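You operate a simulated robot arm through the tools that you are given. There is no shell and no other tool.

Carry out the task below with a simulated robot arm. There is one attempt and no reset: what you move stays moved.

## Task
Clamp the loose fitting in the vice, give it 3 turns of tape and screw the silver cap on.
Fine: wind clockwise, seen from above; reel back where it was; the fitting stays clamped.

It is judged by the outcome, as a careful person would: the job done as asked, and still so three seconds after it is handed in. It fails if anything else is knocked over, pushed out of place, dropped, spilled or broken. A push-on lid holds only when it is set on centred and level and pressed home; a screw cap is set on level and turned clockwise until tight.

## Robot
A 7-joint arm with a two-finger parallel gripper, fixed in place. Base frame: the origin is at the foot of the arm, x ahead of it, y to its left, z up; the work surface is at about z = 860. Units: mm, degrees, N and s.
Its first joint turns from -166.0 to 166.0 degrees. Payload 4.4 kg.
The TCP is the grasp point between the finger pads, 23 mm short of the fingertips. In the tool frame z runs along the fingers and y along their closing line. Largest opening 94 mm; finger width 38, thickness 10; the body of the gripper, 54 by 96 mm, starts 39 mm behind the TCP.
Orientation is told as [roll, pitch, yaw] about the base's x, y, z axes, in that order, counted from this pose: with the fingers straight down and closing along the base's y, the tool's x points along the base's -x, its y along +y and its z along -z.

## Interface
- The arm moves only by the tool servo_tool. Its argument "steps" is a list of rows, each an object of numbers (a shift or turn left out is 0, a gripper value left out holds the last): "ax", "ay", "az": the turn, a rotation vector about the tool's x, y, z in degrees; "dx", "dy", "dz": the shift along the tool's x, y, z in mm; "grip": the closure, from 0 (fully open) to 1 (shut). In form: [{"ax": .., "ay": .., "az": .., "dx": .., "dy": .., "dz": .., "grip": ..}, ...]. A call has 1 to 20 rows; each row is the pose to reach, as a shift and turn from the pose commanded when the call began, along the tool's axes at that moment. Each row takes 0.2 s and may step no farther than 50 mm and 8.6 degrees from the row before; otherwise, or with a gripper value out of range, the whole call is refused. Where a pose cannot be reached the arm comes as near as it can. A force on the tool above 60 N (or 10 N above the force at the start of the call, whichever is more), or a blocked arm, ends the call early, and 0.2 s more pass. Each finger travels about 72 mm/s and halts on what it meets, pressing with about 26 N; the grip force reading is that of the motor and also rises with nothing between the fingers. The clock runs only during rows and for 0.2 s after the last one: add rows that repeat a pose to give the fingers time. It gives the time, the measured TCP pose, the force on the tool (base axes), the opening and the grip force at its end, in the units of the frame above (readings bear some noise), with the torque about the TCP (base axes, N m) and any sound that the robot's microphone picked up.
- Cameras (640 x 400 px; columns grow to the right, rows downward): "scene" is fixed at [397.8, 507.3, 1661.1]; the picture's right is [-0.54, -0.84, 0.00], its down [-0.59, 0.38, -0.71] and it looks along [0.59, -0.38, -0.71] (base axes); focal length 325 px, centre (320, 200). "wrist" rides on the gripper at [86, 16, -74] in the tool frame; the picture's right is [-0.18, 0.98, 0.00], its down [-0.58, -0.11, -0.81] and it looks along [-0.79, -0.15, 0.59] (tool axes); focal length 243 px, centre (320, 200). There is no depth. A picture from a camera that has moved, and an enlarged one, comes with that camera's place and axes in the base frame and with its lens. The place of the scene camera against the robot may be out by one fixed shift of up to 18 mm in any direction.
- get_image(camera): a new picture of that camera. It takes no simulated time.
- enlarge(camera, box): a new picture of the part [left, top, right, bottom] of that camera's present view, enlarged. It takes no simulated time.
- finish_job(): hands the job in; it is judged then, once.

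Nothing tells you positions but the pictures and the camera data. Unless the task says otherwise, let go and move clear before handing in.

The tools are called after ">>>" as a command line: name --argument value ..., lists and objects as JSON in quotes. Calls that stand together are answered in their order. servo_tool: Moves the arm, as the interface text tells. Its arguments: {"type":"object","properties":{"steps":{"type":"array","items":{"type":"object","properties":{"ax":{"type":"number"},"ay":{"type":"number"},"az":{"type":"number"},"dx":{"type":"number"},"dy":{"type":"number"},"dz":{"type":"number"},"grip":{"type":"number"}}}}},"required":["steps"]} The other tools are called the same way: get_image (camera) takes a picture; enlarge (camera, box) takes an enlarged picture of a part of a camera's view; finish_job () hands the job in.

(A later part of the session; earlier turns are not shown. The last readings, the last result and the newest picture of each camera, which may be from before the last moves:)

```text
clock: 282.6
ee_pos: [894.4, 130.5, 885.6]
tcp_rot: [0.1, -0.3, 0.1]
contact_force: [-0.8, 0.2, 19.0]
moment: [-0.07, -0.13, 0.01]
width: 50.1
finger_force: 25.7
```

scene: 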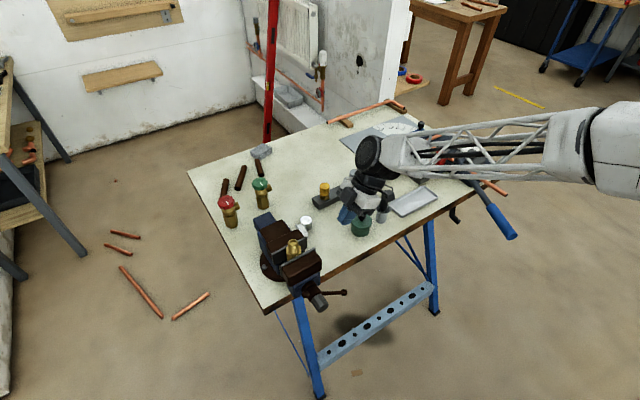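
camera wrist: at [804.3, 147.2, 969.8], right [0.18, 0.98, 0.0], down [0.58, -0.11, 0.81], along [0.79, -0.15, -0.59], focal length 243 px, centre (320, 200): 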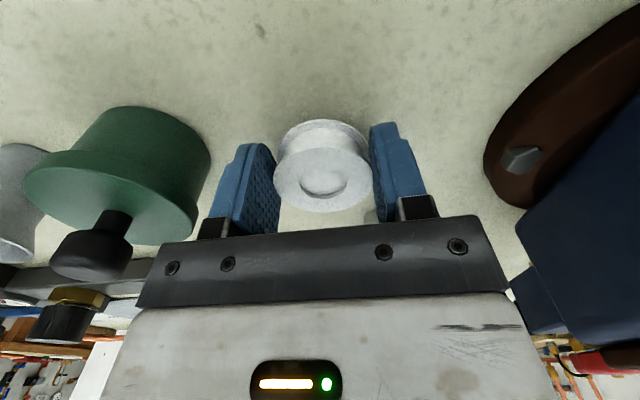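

>>> servo_tool --steps '[{"dz": -1.2}, {"dz": -1.2, "grip": 0.44}, {"dz": -1.2, "grip": 0.36}, {"dz": -1.2, "grip": 0.36}, {"dz": -12, "grip": 0.36}, {"dz": -35, "grip": 0.36}, {"dz": -70, "grip": 0.36}, {"dz": -110, "grip": 0.36}, {"dz": -110, "grip": 0.36}]'

>>> enlarge --camera "scene" --box '[230, 200, 390, 300]'

>>> get_image --camera "wrist"

```text
clock: 284.6
ee_pos: [894.2, 130.6, 996.8]
tcp_rot: [0.0, 0.0, 0.0]
contact_force: [0.1, -0.6, -0.5]
moment: [-0.03, 0.01, 0.02]
width: 60.2
finger_force: 0.0
```

```text
4.00 times, centred on (310, 250) of scene
camera zoom: at [397.8, 507.3, 1661.1], right [-0.54, -0.84, 0.0], down [-0.59, 0.38, -0.71], along [0.59, -0.38, -0.71], focal length 1299 px, centre (360, 0)
```

zoom: 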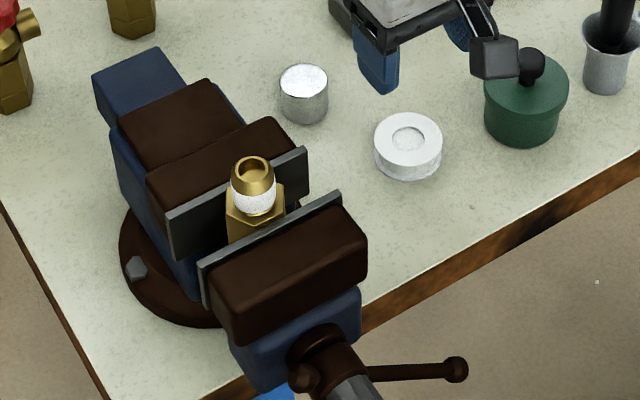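

```text
taken
camera wrist: at [808.1, 145.0, 1070.1], right [0.18, 0.98, 0.0], down [0.58, -0.11, 0.81], along [0.79, -0.15, -0.59], focal length 243 px, centre (320, 200)
```

wrist: 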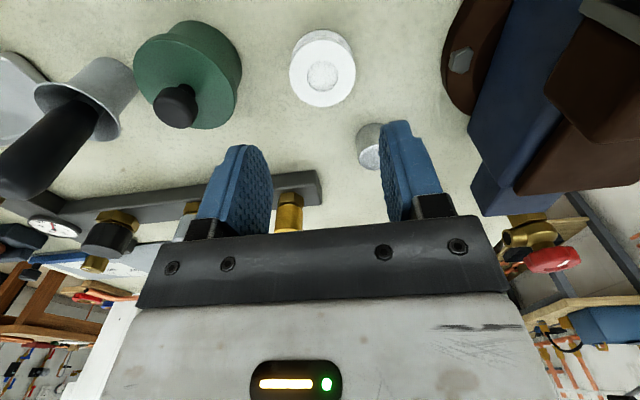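

The reel is back, about 6 mm off its original spot by image comparison. That's a simple correction, so I'll re-grip it and shift it about 6.5 mm back toward the robot.

>>> servo_tool --steps '[{"dz": 35}, {"dz": 70}, {"dz": 95}, {"dz": 107.5}, {"dz": 107.5}, {"dz": 107.5, "grip": 0.44}, {"dz": 107.5, "grip": 0.6}, {"dz": 107.5, "grip": 0.6}, {"dz": 106.5, "grip": 0.6}, {"dx": 3, "dy": 1, "dz": 106.5, "grip": 0.6}, {"dx": 6.5, "dy": 2, "dz": 106.5, "grip": 0.6}, {"dx": 6.5, "dy": 2, "dz": 107.5, "grip": 0.6}, {"dx": 6.5, "dy": 2, "dz": 108.3, "grip": 0.6}, {"dx": 6.5, "dy": 2, "dz": 108.3, "grip": 0.44}, {"dx": 6.5, "dy": 2, "dz": 108.3, "grip": 0.36}, {"dx": 6.5, "dy": 2, "dz": 95, "grip": 0.36}, {"dx": 6.5, "dy": 2, "dz": 65, "grip": 0.36}, {"dx": 6.5, "dy": 2, "dz": 30, "grip": 0.36}, {"dx": 6.5, "dy": 2, "dz": 0, "grip": 0.36}, {"dx": 6.5, "dy": 2, "dz": 0, "grip": 0.36}]'

>>> enlarge --camera "scene" --box '[230, 200, 390, 300]'

```text
clock: 288.8
ee_pos: [885.8, 133.8, 998.2]
tcp_rot: [0.1, -0.2, 0.0]
contact_force: [1.3, -0.1, -0.5]
moment: [-0.01, -0.01, 0.0]
width: 60.2
finger_force: 0.0
```

```text
4.00 times, centred on (310, 250) of scene
camera zoom: at [397.8, 507.3, 1661.1], right [-0.54, -0.84, 0.0], down [-0.59, 0.38, -0.71], along [0.59, -0.38, -0.71], focal length 1299 px, centre (360, 0)
```

zoom: 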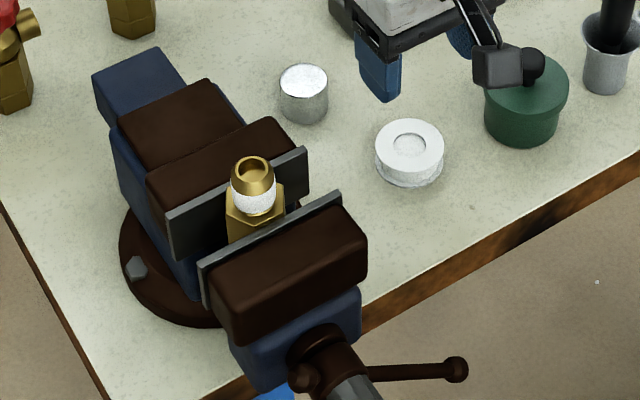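

The reel is back on its original spot to within about a millimetre. Now the silver cap at (983.5, 171): first I'll check I can reach it with a vertical tool.

>>> servo_tool --steps '[{"dx": -30, "dy": 10, "dz": 10, "grip": 0.4}, {"dx": -60, "dy": 25, "dz": 20, "grip": 0.4}, {"dx": -85, "dy": 37, "dz": 30, "grip": 0.4}, {"dx": -97.7, "dy": 37.5, "dz": 45, "grip": 0.4}, {"dx": -97.7, "dy": 37.5, "dz": 45, "grip": 0.4}]'

>>> get_image --camera "wrist"

>>> enlarge --camera "wrist" --box '[240, 60, 400, 180]'

```text
clock: 290.0
ee_pos: [985.0, 171.9, 953.8]
tcp_rot: [0.1, -0.1, 0.1]
contact_force: [0.8, 0.1, -0.3]
moment: [-0.02, 0.0, 0.01]
width: 56.6
finger_force: 0.1
```

```text
taken
camera wrist: at [899.7, 185.8, 1027.3], right [0.18, 0.98, 0.0], down [0.58, -0.11, 0.81], along [0.79, -0.15, -0.59], focal length 243 px, centre (320, 200)
```

wrist: 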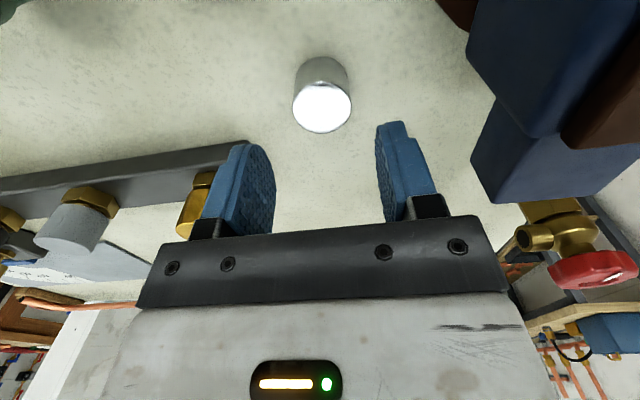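

```text
3.33 times, centred on (320, 120) of wrist
camera zoom: at [899.7, 185.8, 1027.3], right [0.18, 0.98, 0.0], down [0.58, -0.11, 0.81], along [0.79, -0.15, -0.59], focal length 809 px, centre (320, 467)
```

zoom: 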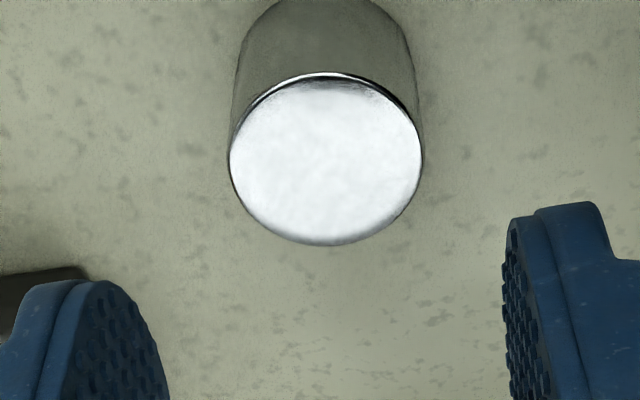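

Vertical reach is fine here. Before picking up the cap I'll check the wrist's yaw limits over the vice empty-handed, so the screwing strokes stay safe.

>>> servo_tool --steps '[{"dz": -40}, {"dz": -80}, {"dz": -120}, {"dx": 25, "dy": 20, "dz": -150}, {"dx": 55, "dy": 45, "dz": -165}, {"dx": 85, "dy": 70, "dz": -165}, {"dx": 115, "dy": 95, "dz": -165}, {"dx": 148, "dy": 122, "dz": -165}, {"dx": 148, "dy": 122, "dz": -165}]'

>>> servo_tool --steps '[{"az": -8.4}, {"az": -16.8}, {"az": -25.2}, {"az": -33.6}, {"az": -42}, {"az": -50.4}, {"az": -58.8}, {"az": -67.2}, {"az": -75.6}, {"az": -84}, {"az": -92.4}, {"az": -100.8}, {"az": -109.2}, {"az": -117.6}, {"az": -126}, {"az": -134.4}, {"az": -142.8}, {"az": -150}, {"az": -150}]'

>>> get_image --camera "wrist"

```text
clock: 292.0
ee_pos: [835.8, 287.8, 1114.3]
tcp_rot: [-0.1, -0.1, 0.1]
contact_force: [1.0, -0.6, 0.5]
moment: [-0.02, 0.0, -0.02]
width: 56.4
finger_force: 0.1
```

```text
clock: 296.0
ee_pos: [835.2, 291.3, 1116.1]
tcp_rot: [-0.1, 0.0, 150.3]
contact_force: [-0.1, 0.6, -0.6]
moment: [0.0, -0.05, 0.03]
width: 56.5
finger_force: 0.0
```

```text
taken
camera wrist: at [903.4, 232.4, 1189.3], right [-0.65, -0.76, 0.0], down [-0.45, 0.38, 0.81], along [-0.61, 0.52, -0.59], focal length 243 px, centre (320, 200)
```

wrist: 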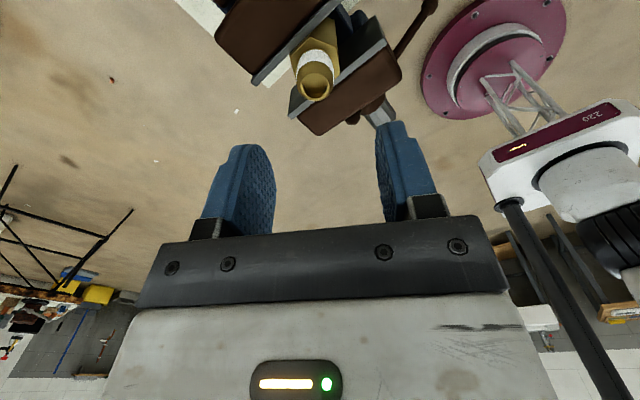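

>>> enlarge --camera "wrist" --box '[260, 20, 380, 120]'

```text
4.00 times, centred on (320, 70) of wrist
camera zoom: at [903.4, 232.4, 1189.3], right [-0.65, -0.76, 0.0], down [-0.45, 0.38, 0.81], along [-0.61, 0.52, -0.59], focal length 970 px, centre (320, 720)
```

zoom: 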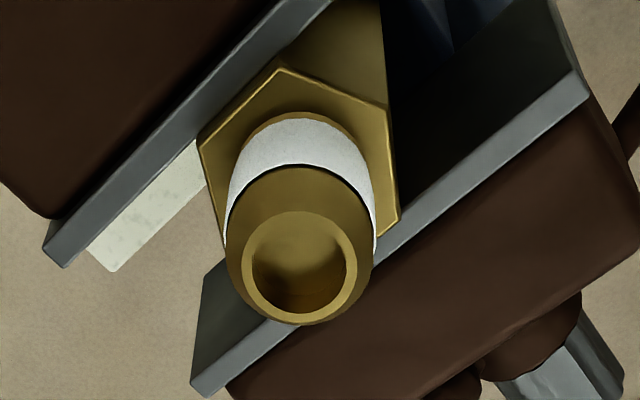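

Yaw +150 is reachable over the vice, so one stroke can cover about 280°. I'll return to the cap at yaw 140 and line up above it.

>>> servo_tool --steps '[{"az": 2, "dx": 30, "dy": 5}, {"az": 4, "dx": 65, "dy": 10}, {"az": 6, "dx": 100, "dy": 16}, {"az": 8, "dx": 135, "dy": 21}, {"az": 10, "dx": 168, "dy": 27}, {"az": 10, "dx": 189.7, "dy": 30.3}, {"az": 10, "dx": 189.7, "dy": 30.3, "dz": 40}, {"az": 10, "dx": 189.7, "dy": 30.3, "dz": 85}, {"az": 10, "dx": 189.7, "dy": 30.3, "dz": 130}, {"az": 10, "dx": 189.7, "dy": 30.3, "dz": 155}, {"az": 10, "dx": 189.7, "dy": 30.3, "dz": 155}]'

>>> get_image --camera "wrist"

>>> enlarge --camera "wrist" --box '[240, 60, 400, 180]'

```text
clock: 298.4
ee_pos: [987.7, 167.9, 959.2]
tcp_rot: [-0.1, -0.1, 140.1]
contact_force: [0.5, 0.5, -0.2]
moment: [0.0, -0.02, -0.05]
width: 56.4
finger_force: 0.1
```

```text
taken
camera wrist: at [1044.9, 98.3, 1033.0], right [-0.77, -0.64, 0.0], down [-0.38, 0.45, 0.81], along [-0.51, 0.62, -0.59], focal length 243 px, centre (320, 200)
```

wrist: 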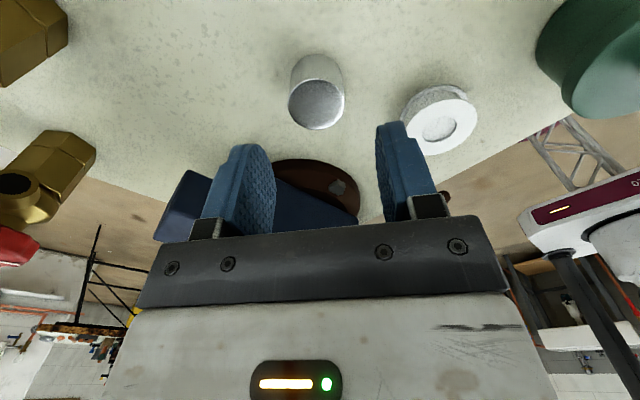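

```text
3.33 times, centred on (320, 120) of wrist
camera zoom: at [1044.9, 98.3, 1033.0], right [-0.77, -0.64, 0.0], down [-0.38, 0.45, 0.81], along [-0.51, 0.62, -0.59], focal length 809 px, centre (320, 467)
```

zoom: 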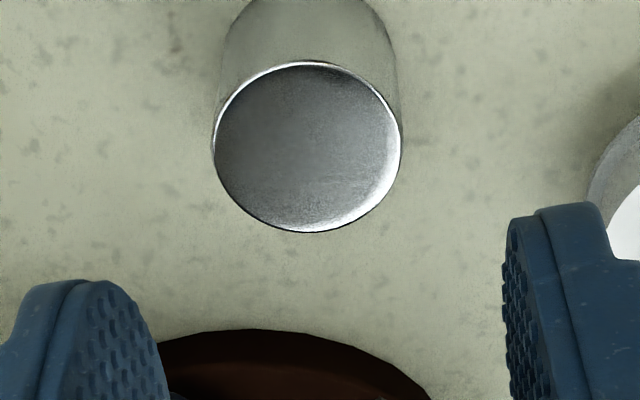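

>>> servo_tool --steps '[{"dx": -0.2, "dy": -2.1, "dz": 15}, {"dx": -0.2, "dy": -2.1, "dz": 35}, {"dx": -0.2, "dy": -2.1, "dz": 50}, {"dx": -0.2, "dy": -2.1, "dz": 60}, {"dx": -0.2, "dy": -2.1, "dz": 67}, {"dx": -0.2, "dy": -2.1, "dz": 67}]'

>>> enlarge --camera "wrist" --box '[220, 80, 420, 230]'

```text
clock: 299.8
ee_pos: [987.3, 172.9, 892.8]
tcp_rot: [-0.1, 0.0, 140.1]
contact_force: [0.4, -0.8, -0.3]
moment: [-0.03, 0.0, -0.01]
width: 56.3
finger_force: 0.1
```

```text
2.67 times, centred on (320, 155) of wrist
camera zoom: at [1043.9, 104.0, 966.0], right [-0.77, -0.64, 0.0], down [-0.38, 0.45, 0.81], along [-0.51, 0.62, -0.59], focal length 647 px, centre (320, 320)
```

zoom: 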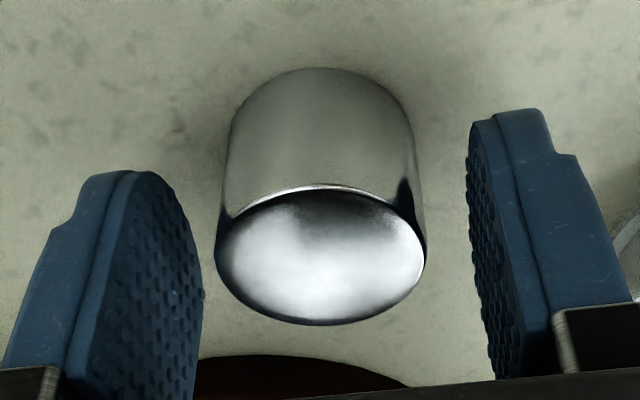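

>>> servo_tool --steps '[{"dx": 2, "dy": 0.4}, {"dx": 3.5, "dy": 0.8}, {"dx": 3.5, "dy": 0.8}]'

>>> enlarge --camera "wrist" --box '[220, 80, 420, 230]'

```text
clock: 300.6
ee_pos: [989.2, 170.0, 892.7]
tcp_rot: [-0.1, 0.0, 140.1]
contact_force: [-0.5, 0.6, 0.3]
moment: [0.01, -0.03, 0.01]
width: 56.3
finger_force: 0.0
```

```text
2.67 times, centred on (320, 155) of wrist
camera zoom: at [1045.6, 100.8, 966.2], right [-0.77, -0.64, 0.0], down [-0.38, 0.45, 0.81], along [-0.51, 0.62, -0.59], focal length 647 px, centre (320, 320)
```

zoom: 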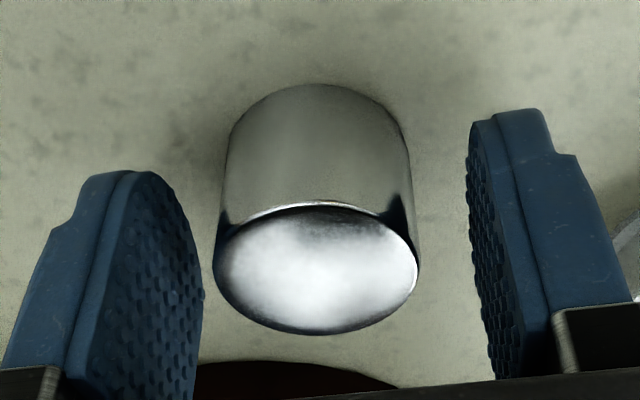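

>>> servo_tool --steps '[{"dy": -0.5}, {"dy": -0.5, "grip": 0.5}, {"dy": -0.5, "grip": 0.58}, {"dy": -0.5, "grip": 0.65}, {"dy": -0.5, "grip": 1.0}, {"dy": -0.5, "grip": 1.0}]'

>>> enlarge --camera "wrist" --box '[220, 80, 420, 230]'

```text
clock: 302.0
ee_pos: [989.6, 170.6, 894.3]
tcp_rot: [-0.2, -0.1, 140.1]
contact_force: [-0.1, -1.1, 1.6]
moment: [-0.03, 0.03, 0.01]
width: 36.3
finger_force: 26.2
```

```text
2.67 times, centred on (320, 155) of wrist
camera zoom: at [1045.8, 101.4, 966.3], right [-0.77, -0.64, 0.0], down [-0.38, 0.45, 0.81], along [-0.51, 0.62, -0.59], focal length 647 px, centre (320, 320)
```

zoom: 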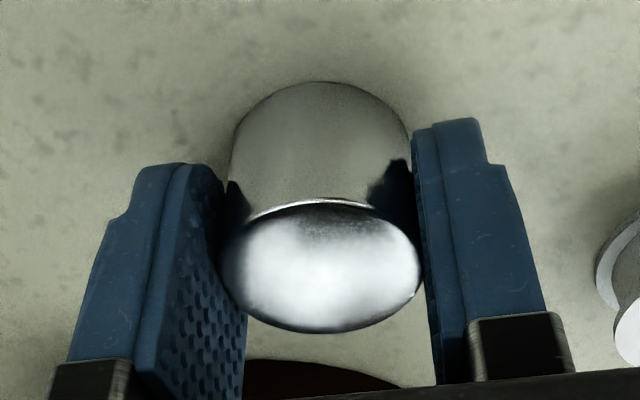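

The cap is gripped level at 36.3 mm. I'll lift it straight up and carry it over the vice at a safe height.

>>> servo_tool --steps '[{"dz": -4}, {"dz": -14}, {"dz": -30}, {"dz": -50}, {"dz": -75}, {"dz": -100}, {"dz": -125}, {"dz": -150}, {"dz": -175}, {"dz": -200}, {"dz": -220}, {"dz": -220}]'

>>> get_image --camera "wrist"

```text
clock: 304.6
ee_pos: [989.1, 168.0, 1113.8]
tcp_rot: [0.0, -0.1, 140.1]
contact_force: [0.2, 0.0, 0.2]
moment: [-0.03, 0.02, 0.02]
width: 36.1
finger_force: 26.2
```

```text
taken
camera wrist: at [1046.1, 98.6, 1187.8], right [-0.77, -0.64, 0.0], down [-0.38, 0.45, 0.81], along [-0.51, 0.62, -0.59], focal length 243 px, centre (320, 200)
```

wrist: 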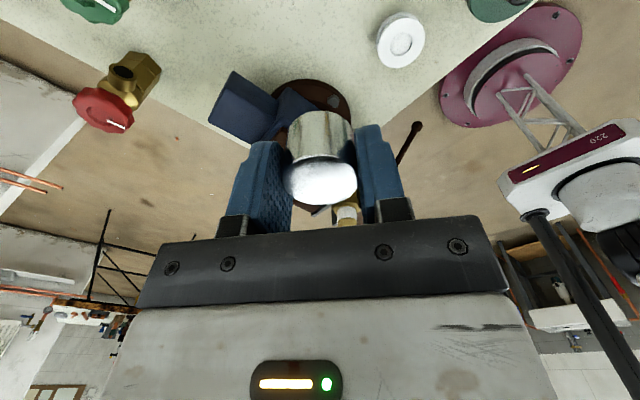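

>>> servo_tool --steps '[{"dx": -10}, {"dx": -30}, {"dx": -53}, {"dx": -76}, {"dx": -99}, {"dx": -122}, {"dx": -145, "dy": 0.5}, {"dx": -168, "dy": 0.8}, {"dx": -186, "dy": 1.1}, {"dx": -195.8, "dy": 1.1}, {"dx": -195.8, "dy": 1.1}]'

>>> get_image --camera "wrist"

>>> enlarge --camera "scene" --box '[265, 190, 345, 270]'

```text
clock: 307.0
ee_pos: [836.8, 294.7, 1114.7]
tcp_rot: [-0.1, 0.0, 140.1]
contact_force: [0.0, -0.1, 0.4]
moment: [-0.03, -0.03, 0.05]
width: 36.0
finger_force: 26.0
```

```text
taken
camera wrist: at [894.2, 225.5, 1188.5], right [-0.77, -0.64, 0.0], down [-0.38, 0.45, 0.81], along [-0.51, 0.62, -0.59], focal length 243 px, centre (320, 200)
```

wrist: 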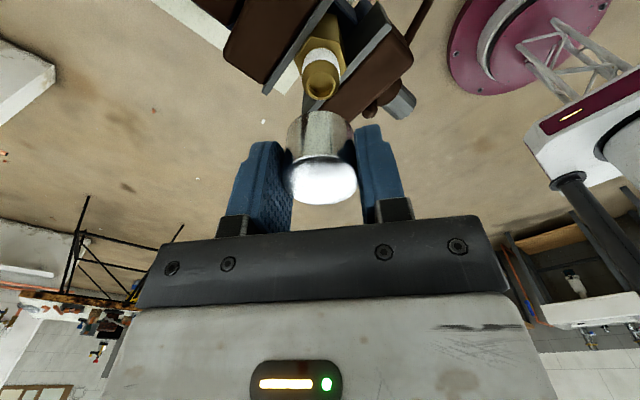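

```text
5.00 times, centred on (305, 230) of scene
camera zoom: at [397.8, 507.3, 1661.1], right [-0.54, -0.84, 0.0], down [-0.59, 0.38, -0.71], along [0.59, -0.38, -0.71], focal length 1624 px, centre (395, 50)
```

zoom: 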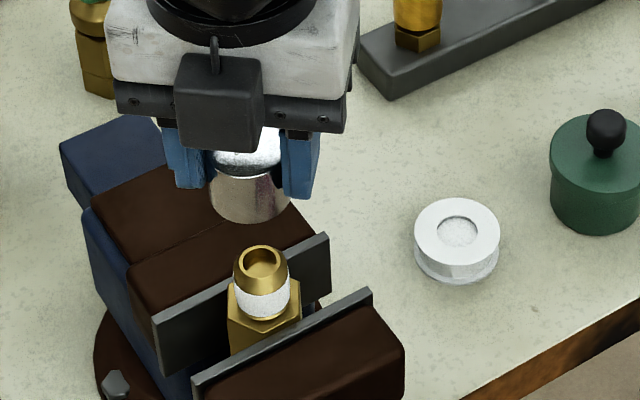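

>>> servo_tool --steps '[{"az": 8.4}, {"az": 16.8}, {"az": 25.2}, {"az": 33.6}, {"az": 42}, {"az": 50.4}, {"az": 58.8}, {"az": 67.2}, {"az": 75.6}, {"az": 84}, {"az": 90}, {"az": 90}]'

>>> enlarge --camera "scene" --box '[265, 190, 345, 270]'

>>> get_image --camera "wrist"

>>> servo_tool --steps '[{"az": 8.4}, {"az": 16.8}, {"az": 25.2}, {"az": 33.6}, {"az": 42}, {"az": 50.4}, {"az": 58.8}, {"az": 67.2}, {"az": 75.6}, {"az": 84}, {"az": 90}, {"az": 90}]'

>>> enlarge --camera "scene" --box '[265, 190, 345, 270]'

>>> get_image --camera "wrist"

```text
clock: 309.6
ee_pos: [838.4, 294.4, 1114.4]
tcp_rot: [0.0, -0.1, 50.1]
contact_force: [0.0, -0.3, -0.6]
moment: [0.02, -0.02, 0.01]
width: 36.1
finger_force: 26.0
```

```text
5.00 times, centred on (305, 230) of scene
camera zoom: at [397.8, 507.3, 1661.1], right [-0.54, -0.84, 0.0], down [-0.59, 0.38, -0.71], along [0.59, -0.38, -0.71], focal length 1624 px, centre (395, 50)
```

zoom: 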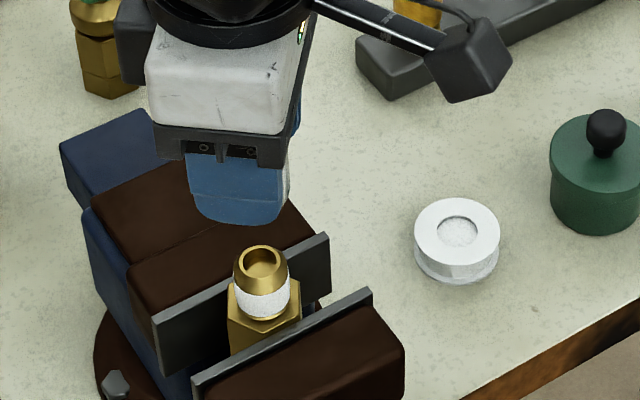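

```text
taken
camera wrist: at [770.7, 237.1, 1187.4], right [-0.64, 0.77, 0.0], down [0.46, 0.37, 0.81], along [0.62, 0.51, -0.59], focal length 243 px, centre (320, 200)
```

wrist: 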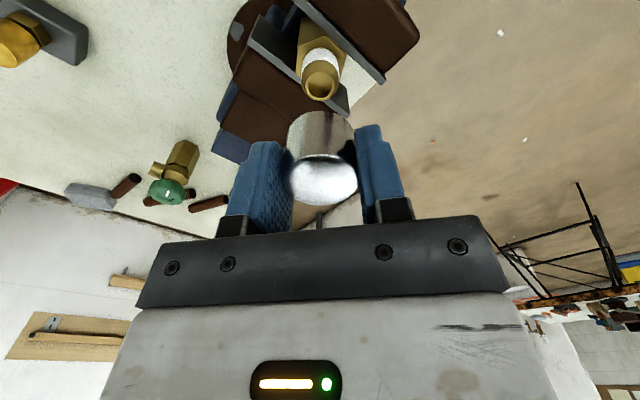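

```text
clock: 312.2
ee_pos: [837.1, 294.3, 1113.8]
tcp_rot: [0.1, 0.0, -39.9]
contact_force: [0.3, 0.3, 0.0]
moment: [-0.01, -0.05, -0.02]
width: 36.5
finger_force: 26.3
```

```text
5.00 times, centred on (305, 230) of scene
camera zoom: at [397.8, 507.3, 1661.1], right [-0.54, -0.84, 0.0], down [-0.59, 0.38, -0.71], along [0.59, -0.38, -0.71], focal length 1624 px, centre (395, 50)
```

zoom: 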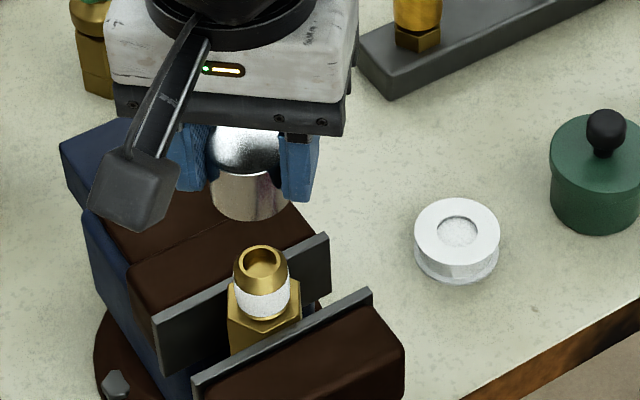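

```text
taken
camera wrist: at [782.2, 361.9, 1187.2], right [0.77, 0.64, 0.0], down [0.37, -0.46, 0.81], along [0.51, -0.62, -0.59], focal length 243 px, centre (320, 200)
```

wrist: 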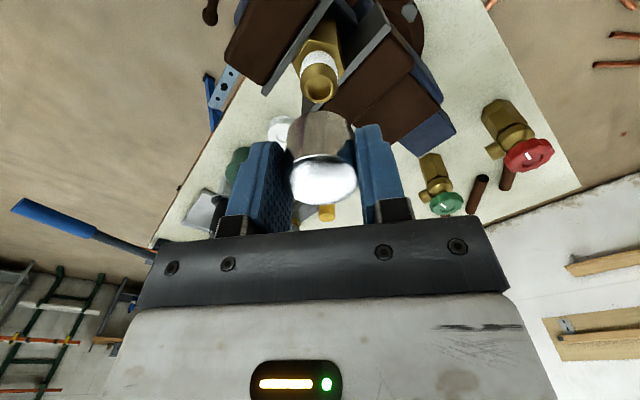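

The cap stays put through a half-turn, so it's centred on the tool axis to within about 0.3 mm. Now I'll measure how far the thread is off the tool axis in this view.

>>> enlarge --camera "wrist" --box '[270, 20, 370, 120]'

```text
4.00 times, centred on (320, 70) of wrist
camera zoom: at [782.2, 361.9, 1187.2], right [0.77, 0.64, 0.0], down [0.37, -0.46, 0.81], along [0.51, -0.62, -0.59], focal length 970 px, centre (320, 720)
```

zoom: 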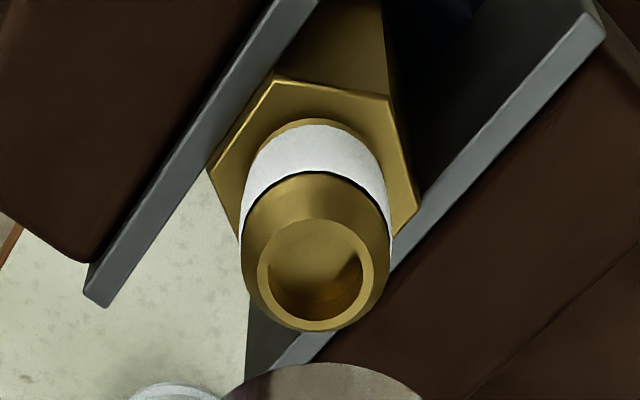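

>>> servo_tool --steps '[{"az": -8.4}, {"az": -16.8}, {"az": -25.2}, {"az": -33.6}, {"az": -42}, {"az": -50.4}, {"az": -58.8}, {"az": -67.2}, {"az": -75.6}, {"az": -84}, {"az": -90}, {"az": -90}]'

>>> enlarge --camera "wrist" --box '[270, 20, 370, 120]'

>>> servo_tool --steps '[{"az": -8.4}, {"az": -16.8}, {"az": -25.2}, {"az": -33.6}, {"az": -42}, {"az": -50.4}, {"az": -58.8}, {"az": -67.2}, {"az": -75.6}, {"az": -84}, {"az": -90}, {"az": -90}]'

>>> enlarge --camera "wrist" --box '[270, 20, 370, 120]'

```text
clock: 314.8
ee_pos: [837.3, 293.9, 1113.6]
tcp_rot: [0.0, 0.0, 50.2]
contact_force: [0.0, 0.2, -0.3]
moment: [0.03, 0.01, 0.0]
width: 36.2
finger_force: 25.8
```

```text
4.00 times, centred on (320, 70) of wrist
camera zoom: at [770.8, 237.6, 1186.8], right [-0.64, 0.77, 0.0], down [0.45, 0.38, 0.81], along [0.62, 0.52, -0.59], focal length 970 px, centre (320, 720)
```

zoom: 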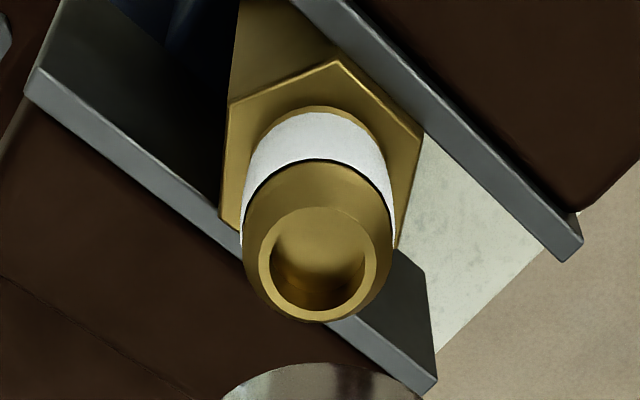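

```text
clock: 317.4
ee_pos: [837.2, 296.7, 1112.4]
tcp_rot: [-0.2, 0.1, 140.2]
contact_force: [0.2, 0.1, -0.4]
moment: [0.0, -0.03, 0.03]
width: 36.6
finger_force: 26.4
```

```text
4.00 times, centred on (320, 70) of wrist
camera zoom: at [894.5, 226.8, 1186.7], right [-0.77, -0.64, 0.0], down [-0.38, 0.45, 0.81], along [-0.51, 0.62, -0.59], focal length 970 px, centre (320, 720)
```

zoom: 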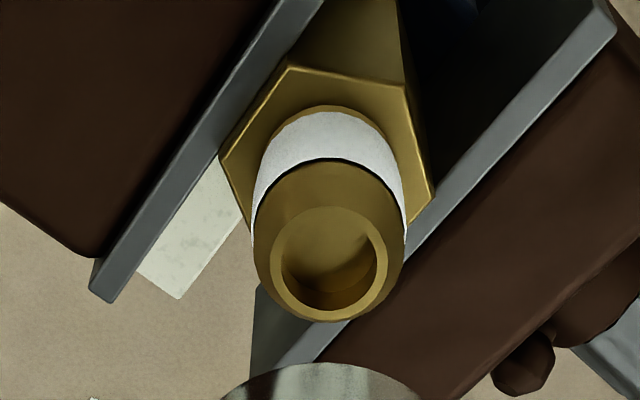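

The thread sits about (-0.6, -1.2) mm off the tool axis. I'll correct for that, descend to just above it and re-check.

>>> servo_tool --steps '[{"dx": 0.4, "dy": 1.4, "dz": 10}, {"dx": 0.4, "dy": 1.4, "dz": 25}, {"dx": 0.4, "dy": 1.4, "dz": 38}, {"dx": 0.4, "dy": 1.4, "dz": 44}, {"dx": 0.4, "dy": 1.4, "dz": 44}]'

>>> enlarge --camera "wrist" --box '[250, 60, 390, 200]'

>>> enlarge --camera "scene" --box '[265, 200, 325, 260]'

```text
clock: 318.6
ee_pos: [836.4, 293.3, 1069.5]
tcp_rot: [-0.1, 0.0, 140.1]
contact_force: [-0.2, 0.1, -0.6]
moment: [0.01, -0.02, -0.01]
width: 36.5
finger_force: 25.8
```

```text
2.86 times, centred on (320, 130) of wrist
camera zoom: at [893.8, 224.2, 1144.0], right [-0.77, -0.64, 0.0], down [-0.38, 0.45, 0.81], along [-0.51, 0.62, -0.59], focal length 693 px, centre (320, 400)
```

zoom: 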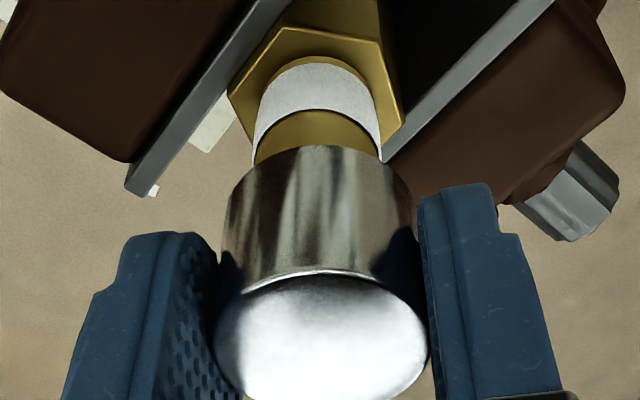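

```text
6.67 times, centred on (295, 230) of scene
camera zoom: at [397.8, 507.3, 1661.1], right [-0.54, -0.84, 0.0], down [-0.59, 0.38, -0.71], along [0.59, -0.38, -0.71], focal length 2165 px, centre (487, 0)
```

zoom: 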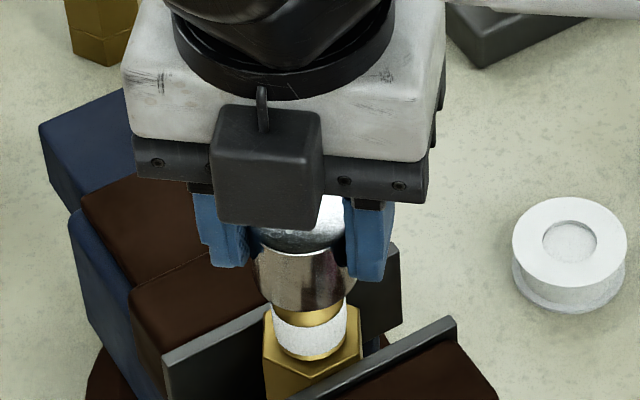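

Both views show the cap aligned with the thread to within about half a millimetre. I'll lower it slowly to contact.

>>> servo_tool --steps '[{"dz": 2}, {"dz": 4}, {"dz": 6}, {"dz": 6}]'

>>> servo_tool --steps '[{"dz": 1.5}, {"dz": 3}, {"dz": 3}]'

>>> servo_tool --steps '[{"dz": 1.5}, {"dz": 3}, {"dz": 3}]'

```text
clock: 319.6
ee_pos: [837.0, 294.5, 1063.7]
tcp_rot: [-0.1, 0.0, 140.1]
contact_force: [0.3, -1.0, -0.8]
moment: [0.01, 0.0, 0.01]
width: 36.3
finger_force: 26.1
```

```text
clock: 320.4
ee_pos: [837.1, 293.4, 1061.2]
tcp_rot: [-0.2, 0.0, 140.1]
contact_force: [0.8, 0.1, -1.1]
moment: [0.01, 0.0, -0.04]
width: 36.3
finger_force: 26.4
```

```text
clock: 321.2
ee_pos: [838.5, 294.8, 1058.8]
tcp_rot: [-0.1, 0.0, 140.1]
contact_force: [0.5, 0.2, 0.1]
moment: [0.01, 0.03, 0.01]
width: 36.0
finger_force: 25.9
```

>>> servo_tool --steps '[{"dz": 1.5}, {"dz": 3}, {"dz": 3}]'

>>> servo_tool --steps '[{"dz": 1.5}, {"dz": 3}, {"dz": 3}]'

>>> servo_tool --steps '[{"dz": 1.5}, {"dz": 3}, {"dz": 3}]'

>>> enlarge --camera "wrist" --box '[250, 60, 390, 200]'

```text
clock: 322.0
ee_pos: [838.0, 294.1, 1056.0]
tcp_rot: [-0.2, 0.0, 140.0]
contact_force: [-0.5, -0.5, -1.3]
moment: [-0.01, -0.02, 0.01]
width: 35.9
finger_force: 25.7
```

```text
clock: 322.8
ee_pos: [836.2, 294.1, 1051.5]
tcp_rot: [-0.1, 0.0, 140.1]
contact_force: [-0.8, 0.4, -0.9]
moment: [0.0, 0.02, -0.01]
width: 36.5
finger_force: 26.1
```

```text
clock: 323.6
ee_pos: [836.7, 293.6, 1048.1]
tcp_rot: [-0.1, 0.0, 140.1]
contact_force: [-0.2, 0.6, -0.6]
moment: [0.01, 0.05, 0.02]
width: 36.6
finger_force: 26.1
```

```text
2.86 times, centred on (320, 130) of wrist
camera zoom: at [893.8, 224.7, 1122.3], right [-0.77, -0.64, 0.0], down [-0.38, 0.45, 0.81], along [-0.51, 0.62, -0.59], focal length 693 px, centre (320, 400)
```

zoom: 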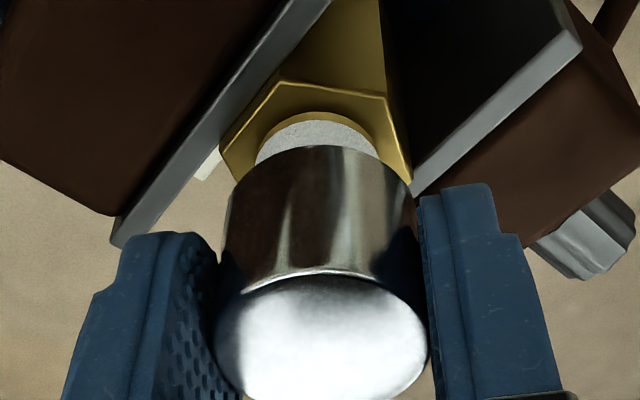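

>>> servo_tool --steps '[{"dz": 1}, {"dz": 2}, {"dz": 2}]'

>>> servo_tool --steps '[{"dz": 1}, {"dz": 2}, {"dz": 2}]'

>>> servo_tool --steps '[{"dz": 1}, {"dz": 2}, {"dz": 2}]'

>>> servo_tool --steps '[{"dz": 1}, {"dz": 2}, {"dz": 2}]'

```text
clock: 324.4
ee_pos: [837.3, 292.3, 1047.9]
tcp_rot: [-0.2, 0.0, 140.1]
contact_force: [-0.2, -0.1, -0.7]
moment: [-0.02, 0.03, 0.01]
width: 36.3
finger_force: 26.2
```

```text
clock: 325.2
ee_pos: [837.4, 293.7, 1045.3]
tcp_rot: [-0.1, 0.0, 140.1]
contact_force: [-0.4, -0.1, 0.2]
moment: [0.01, 0.04, 0.01]
width: 36.4
finger_force: 25.5
```

```text
clock: 326.0
ee_pos: [837.6, 292.6, 1043.0]
tcp_rot: [-0.2, 0.1, 140.1]
contact_force: [18.3, -0.8, -0.9]
moment: [-0.18, -0.28, -0.04]
width: 36.4
finger_force: 26.4
```

```text
clock: 326.8
ee_pos: [837.1, 292.4, 1041.3]
tcp_rot: [-0.2, 0.0, 140.1]
contact_force: [27.6, 2.5, 10.3]
moment: [0.08, -0.31, -0.08]
width: 36.6
finger_force: 25.9
```

The thread is pushing the cap toward +x, so the cap sits slightly to -x. I'll ease up and shift by about 1 mm.

>>> servo_tool --steps '[{"dx": 0.77, "dy": -0.64, "dz": -1}, {"dx": 0.77, "dy": -0.64, "dz": -1}]'

>>> servo_tool --steps '[{"dx": 0.4, "dy": -0.32}, {"dx": 0.4, "dy": -0.32}]'

```text
clock: 327.4
ee_pos: [838.2, 293.8, 1042.2]
tcp_rot: [-0.1, 0.1, 140.2]
contact_force: [-5.2, -3.1, 18.7]
moment: [-0.09, 0.25, 0.01]
width: 36.6
finger_force: 26.2
```

```text
clock: 328.0
ee_pos: [838.6, 293.6, 1041.9]
tcp_rot: [-0.1, 0.1, 140.1]
contact_force: [-26.0, -5.5, 19.6]
moment: [-0.15, 0.48, 0.0]
width: 36.7
finger_force: 26.1
```

>>> servo_tool --steps '[{"dx": -0.35, "dy": 0.5}, {"dx": -0.35, "dy": 0.5}]'

>>> enlarge --camera "wrist" --box '[250, 60, 390, 200]'

>>> enlarge --camera "scene" --box '[265, 200, 325, 260]'

```text
clock: 328.6
ee_pos: [838.5, 293.3, 1040.8]
tcp_rot: [-0.2, 0.0, 140.1]
contact_force: [-4.6, -1.4, 7.5]
moment: [-0.02, -0.03, 0.03]
width: 36.1
finger_force: 26.0
```

```text
2.86 times, centred on (320, 130) of wrist
camera zoom: at [895.1, 224.3, 1115.3], right [-0.77, -0.64, 0.0], down [-0.38, 0.45, 0.81], along [-0.51, 0.62, -0.59], focal length 693 px, centre (320, 400)
```

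zoom: 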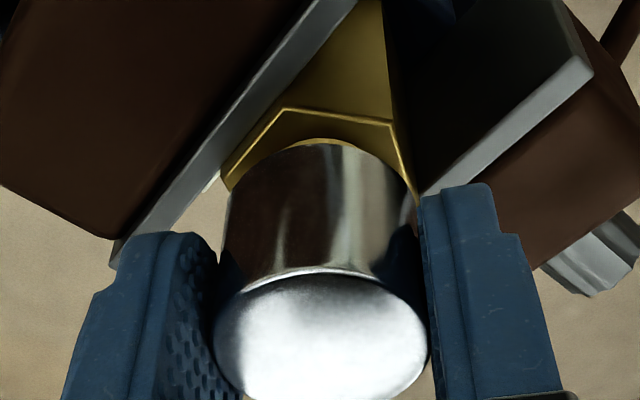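

```text
6.67 times, centred on (295, 230) of scene
camera zoom: at [397.8, 507.3, 1661.1], right [-0.54, -0.84, 0.0], down [-0.59, 0.38, -0.71], along [0.59, -0.38, -0.71], focal length 2165 px, centre (487, 0)
```

zoom: 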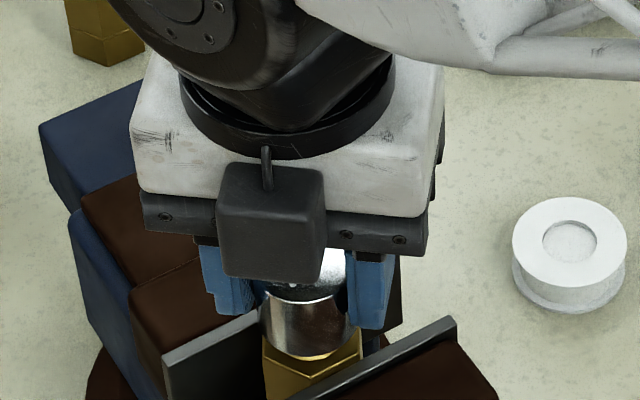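

The cap is down around the thread and level, with about 7 mm left to the shoulder. I'll begin turning clockwise with light downward pressure.

>>> servo_tool --steps '[{"az": 8, "dz": 0.2}, {"az": 16, "dz": 0.3}, {"az": 24, "dz": 0.4}, {"az": 32, "dz": 0.5}, {"az": 40, "dz": 0.6}, {"az": 40, "dz": 0.6}]'

>>> servo_tool --steps '[{"az": 8, "dz": 0.1}, {"az": 16, "dz": 0.2}, {"az": 24, "dz": 0.3}, {"az": 32, "dz": 0.4}, {"az": 40, "dz": 0.5}, {"az": 48, "dz": 0.6}, {"az": 48, "dz": 0.6}]'

```text
clock: 330.0
ee_pos: [837.2, 292.7, 1040.9]
tcp_rot: [0.0, -0.1, 100.1]
contact_force: [-37.6, -15.5, 9.2]
moment: [-0.53, 0.4, 0.06]
width: 36.7
finger_force: 26.2
```

```text
clock: 331.6
ee_pos: [837.9, 294.3, 1040.1]
tcp_rot: [0.0, -0.3, 52.2]
contact_force: [-38.2, 26.7, 10.7]
moment: [0.78, 0.14, -0.04]
width: 36.7
finger_force: 26.1
```

>>> servo_tool --steps '[{"dy": 0.5}, {"dy": 0.9}, {"dy": 0.9}]'

>>> servo_tool --steps '[{"az": 8, "dz": 0.1}, {"az": 16, "dz": 0.2}, {"az": 24, "dz": 0.3}, {"az": 32, "dz": 0.4}, {"az": 40, "dz": 0.5}, {"az": 40, "dz": 0.5}]'

```text
clock: 332.4
ee_pos: [837.7, 294.3, 1040.6]
tcp_rot: [-0.1, -0.2, 52.1]
contact_force: [-19.6, 19.4, 16.5]
moment: [0.58, 0.09, -0.05]
width: 36.6
finger_force: 26.0
```

```text
clock: 333.8
ee_pos: [837.2, 293.8, 1040.3]
tcp_rot: [0.1, -0.2, 11.9]
contact_force: [12.2, 13.7, 17.8]
moment: [0.29, -0.04, -0.02]
width: 36.7
finger_force: 26.2
```

>>> servo_tool --steps '[{"az": 8, "dx": -0.1, "dy": 0.2}, {"az": 16, "dx": -0.2, "dy": 0.3}, {"az": 24, "dx": -0.2, "dy": 0.3, "dz": 0.1}, {"az": 32, "dx": -0.2, "dy": 0.3, "dz": 0.1}, {"az": 40, "dx": -0.2, "dy": 0.3, "dz": 0.2}, {"az": 48, "dx": -0.2, "dy": 0.3, "dz": 0.2}, {"az": 48, "dx": -0.2, "dy": 0.3, "dz": 0.2}]'

>>> servo_tool --steps '[{"az": 8}, {"az": 16}, {"az": 24, "dz": 0.1}, {"az": 32, "dz": 0.1}, {"az": 40, "dz": 0.2}, {"az": 48, "dz": 0.2}, {"az": 48, "dz": 0.2}]'

```text
clock: 335.4
ee_pos: [837.0, 293.9, 1039.4]
tcp_rot: [0.0, 0.0, -35.8]
contact_force: [-6.5, -3.3, 3.6]
moment: [-0.05, 0.25, -0.01]
width: 36.2
finger_force: 26.0
```

```text
clock: 337.0
ee_pos: [837.9, 293.9, 1038.7]
tcp_rot: [0.1, 0.1, -83.9]
contact_force: [-13.5, 10.4, -0.1]
moment: [0.32, 0.29, 0.02]
width: 36.2
finger_force: 25.3
```

>>> servo_tool --steps '[{"az": 8, "dz": 0.15}, {"az": 16, "dz": 0.3}, {"az": 24, "dz": 0.45}, {"az": 32, "dz": 0.6}, {"az": 40, "dz": 0.75}, {"az": 46, "dz": 0.85}, {"az": 46, "dz": 0.85}]'

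>>> enlarge --camera "wrist" --box '[250, 60, 390, 200]'

>>> enlarge --camera "scene" --box '[265, 200, 325, 260]'

```text
clock: 338.6
ee_pos: [838.7, 294.3, 1038.7]
tcp_rot: [0.0, 0.2, -130.0]
contact_force: [-19.1, -4.9, -0.5]
moment: [-0.26, 0.36, 0.05]
width: 36.8
finger_force: 26.4
```

```text
2.86 times, centred on (320, 130) of wrist
camera zoom: at [906.3, 348.5, 1112.5], right [0.64, -0.77, 0.0], down [-0.46, -0.38, 0.81], along [-0.62, -0.51, -0.59], focal length 693 px, centre (320, 400)
```

zoom: 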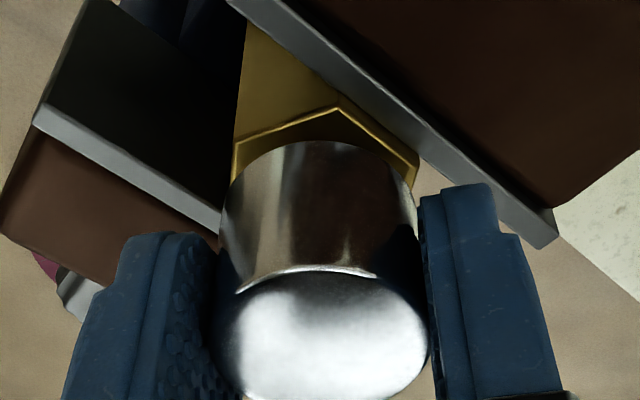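

```text
6.67 times, centred on (295, 230) of scene
camera zoom: at [397.8, 507.3, 1661.1], right [-0.54, -0.84, 0.0], down [-0.59, 0.38, -0.71], along [0.59, -0.38, -0.71], focal length 2165 px, centre (487, 0)
```

zoom: 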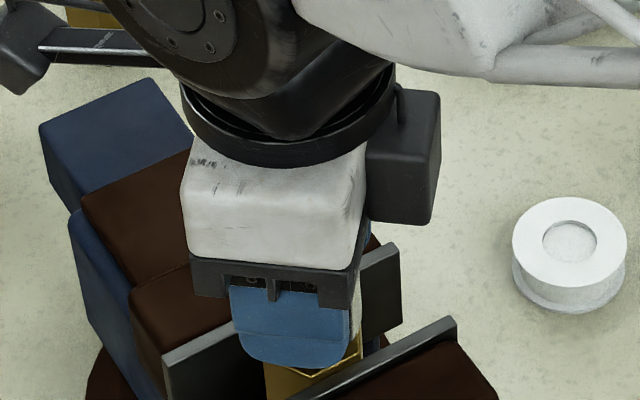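

The cap is descending on the thread (about 2 mm so far over 270°). I'll open, rotate back in place, re-centre and re-grip for another stroke.

>>> servo_tool --steps '[{"grip": 0.55}, {"grip": 0.42}, {"dz": -4, "grip": 0.42}, {"dz": -4, "grip": 0.42}]'

>>> servo_tool --steps '[{"az": -8.4}, {"az": -16.8}, {"az": -25.2}, {"az": -33.6}, {"az": -42}, {"az": -50.4}, {"az": -58.8}, {"az": -67.2}, {"az": -75.6}, {"az": -84}, {"az": -92.4}, {"az": -100.8}, {"az": -109.2}, {"az": -117.6}, {"az": -126}, {"az": -134.4}, {"az": -142.8}, {"az": -151.2}, {"az": -159.6}, {"az": -159.6}]'

>>> servo_tool --steps '[{"az": -8.4}, {"az": -16.8}, {"az": -25.2}, {"az": -33.6}, {"az": -42}, {"az": -50.4}, {"az": -58.8}, {"az": -67.2}, {"az": -75.6}, {"az": -84}, {"az": -92.4}, {"az": -100.8}, {"az": -109.2}, {"az": -110.4}, {"az": -110.4}]'

>>> enlarge --camera "wrist" --box '[250, 60, 390, 200]'

>>> enlarge --camera "scene" --box '[265, 200, 325, 260]'

```text
clock: 339.6
ee_pos: [837.6, 294.0, 1042.7]
tcp_rot: [0.1, 0.2, -129.9]
contact_force: [-1.0, -0.3, -0.5]
moment: [-0.03, -0.01, -0.03]
width: 54.5
finger_force: 0.1
```

```text
clock: 343.8
ee_pos: [837.2, 294.4, 1042.4]
tcp_rot: [0.1, 0.0, 29.9]
contact_force: [-0.3, -0.1, -0.5]
moment: [0.01, 0.05, 0.03]
width: 54.6
finger_force: 0.1
```

```text
clock: 347.0
ee_pos: [837.9, 294.9, 1044.0]
tcp_rot: [-0.2, 0.0, 140.2]
contact_force: [0.4, -0.5, -0.9]
moment: [0.01, 0.02, 0.0]
width: 54.8
finger_force: 0.0
```

```text
2.86 times, centred on (320, 130) of wrist
camera zoom: at [894.7, 225.4, 1116.5], right [-0.77, -0.64, 0.0], down [-0.38, 0.45, 0.81], along [-0.51, 0.62, -0.59], focal length 693 px, centre (320, 400)
```

zoom: 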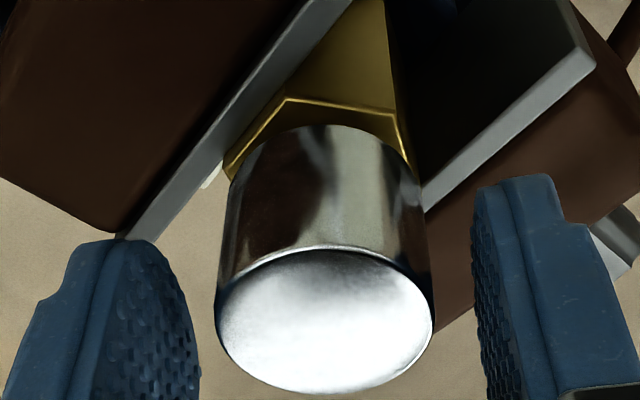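

```text
6.67 times, centred on (295, 230) of scene
camera zoom: at [397.8, 507.3, 1661.1], right [-0.54, -0.84, 0.0], down [-0.59, 0.38, -0.71], along [0.59, -0.38, -0.71], focal length 2165 px, centre (487, 0)
```

zoom: 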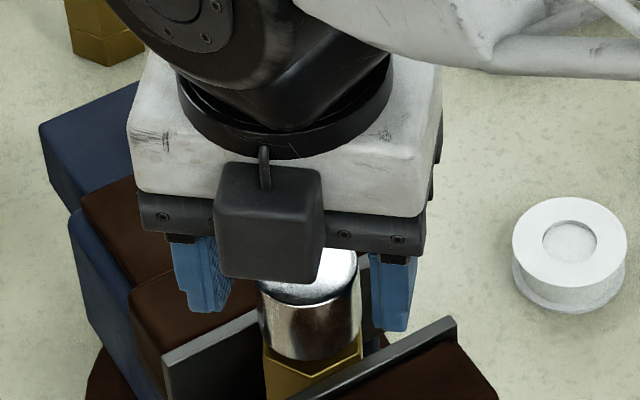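

The cap is sitting level and concentric on the thread. I'll re-centre by about 1 mm, re-grip, and do the next stroke.

>>> servo_tool --steps '[{"dx": -1.0, "dy": 0.5, "dz": 2}, {"dx": -1.0, "dy": 0.5, "dz": 4.5}, {"dx": -1.0, "dy": 0.5, "dz": 4.5, "grip": 0.55}, {"dx": -1.0, "dy": 0.5, "dz": 4.5, "grip": 0.62}, {"dx": -1.0, "dy": 0.5, "dz": 4.5, "grip": 1.0}, {"dx": -1.0, "dy": 0.5, "dz": 4.5, "grip": 1.0}]'

>>> servo_tool --steps '[{"az": 8, "dz": 0.1}, {"az": 16, "dz": 0.2}, {"az": 24, "dz": 0.3}, {"az": 32, "dz": 0.4}, {"az": 40, "dz": 0.5}, {"az": 48, "dz": 0.55}, {"az": 48, "dz": 0.55}]'

>>> servo_tool --steps '[{"az": 8, "dz": 0.1}, {"az": 16, "dz": 0.2}, {"az": 24, "dz": 0.3}, {"az": 32, "dz": 0.4}, {"az": 40, "dz": 0.5}, {"az": 48, "dz": 0.55}, {"az": 48, "dz": 0.55}]'

```text
clock: 348.4
ee_pos: [837.0, 294.6, 1039.0]
tcp_rot: [-0.1, -0.1, 140.1]
contact_force: [-4.4, -2.9, 0.5]
moment: [-0.14, 0.11, -0.03]
width: 37.0
finger_force: 26.0
```

```text
clock: 350.0
ee_pos: [836.5, 294.5, 1037.4]
tcp_rot: [-0.1, -0.1, 92.1]
contact_force: [23.5, 2.0, 0.6]
moment: [0.0, -0.31, -0.02]
width: 36.8
finger_force: 25.7
```

```text
clock: 351.6
ee_pos: [837.3, 292.9, 1037.8]
tcp_rot: [0.0, -0.1, 44.1]
contact_force: [11.2, -5.1, 3.8]
moment: [-0.27, 0.01, 0.01]
width: 36.6
finger_force: 25.7
```

>>> servo_tool --steps '[{"az": 8, "dz": 0.1}, {"az": 16, "dz": 0.2}, {"az": 24, "dz": 0.3}, {"az": 32, "dz": 0.4}, {"az": 40, "dz": 0.45}, {"az": 48, "dz": 0.5}, {"az": 48, "dz": 0.5}]'

>>> servo_tool --steps '[{"az": 8, "dz": 0.1}, {"az": 16, "dz": 0.2}, {"az": 24, "dz": 0.3}, {"az": 32, "dz": 0.4}, {"az": 40, "dz": 0.45}, {"az": 48, "dz": 0.5}, {"az": 48, "dz": 0.5}]'

>>> servo_tool --steps '[{"az": 8, "dz": 0.1}, {"az": 16, "dz": 0.2}, {"az": 24, "dz": 0.3}, {"az": 32, "dz": 0.4}, {"az": 40, "dz": 0.45}, {"az": 48, "dz": 0.5}, {"az": 48, "dz": 0.5}]'

```text
clock: 353.2
ee_pos: [837.8, 296.2, 1036.9]
tcp_rot: [0.1, 0.0, -3.8]
contact_force: [-13.2, -20.6, 1.6]
moment: [-0.63, 0.34, -0.04]
width: 36.7
finger_force: 26.2
```

```text
clock: 354.8
ee_pos: [837.5, 293.7, 1035.9]
tcp_rot: [0.2, 0.0, -51.9]
contact_force: [6.0, 6.2, 1.6]
moment: [0.05, -0.04, 0.37]
width: 36.3
finger_force: 25.7
```

```text
clock: 356.4
ee_pos: [836.9, 294.9, 1036.8]
tcp_rot: [0.2, 0.1, -100.0]
contact_force: [52.8, 7.7, 1.7]
moment: [0.15, -0.48, 0.28]
width: 36.6
finger_force: 26.1
```

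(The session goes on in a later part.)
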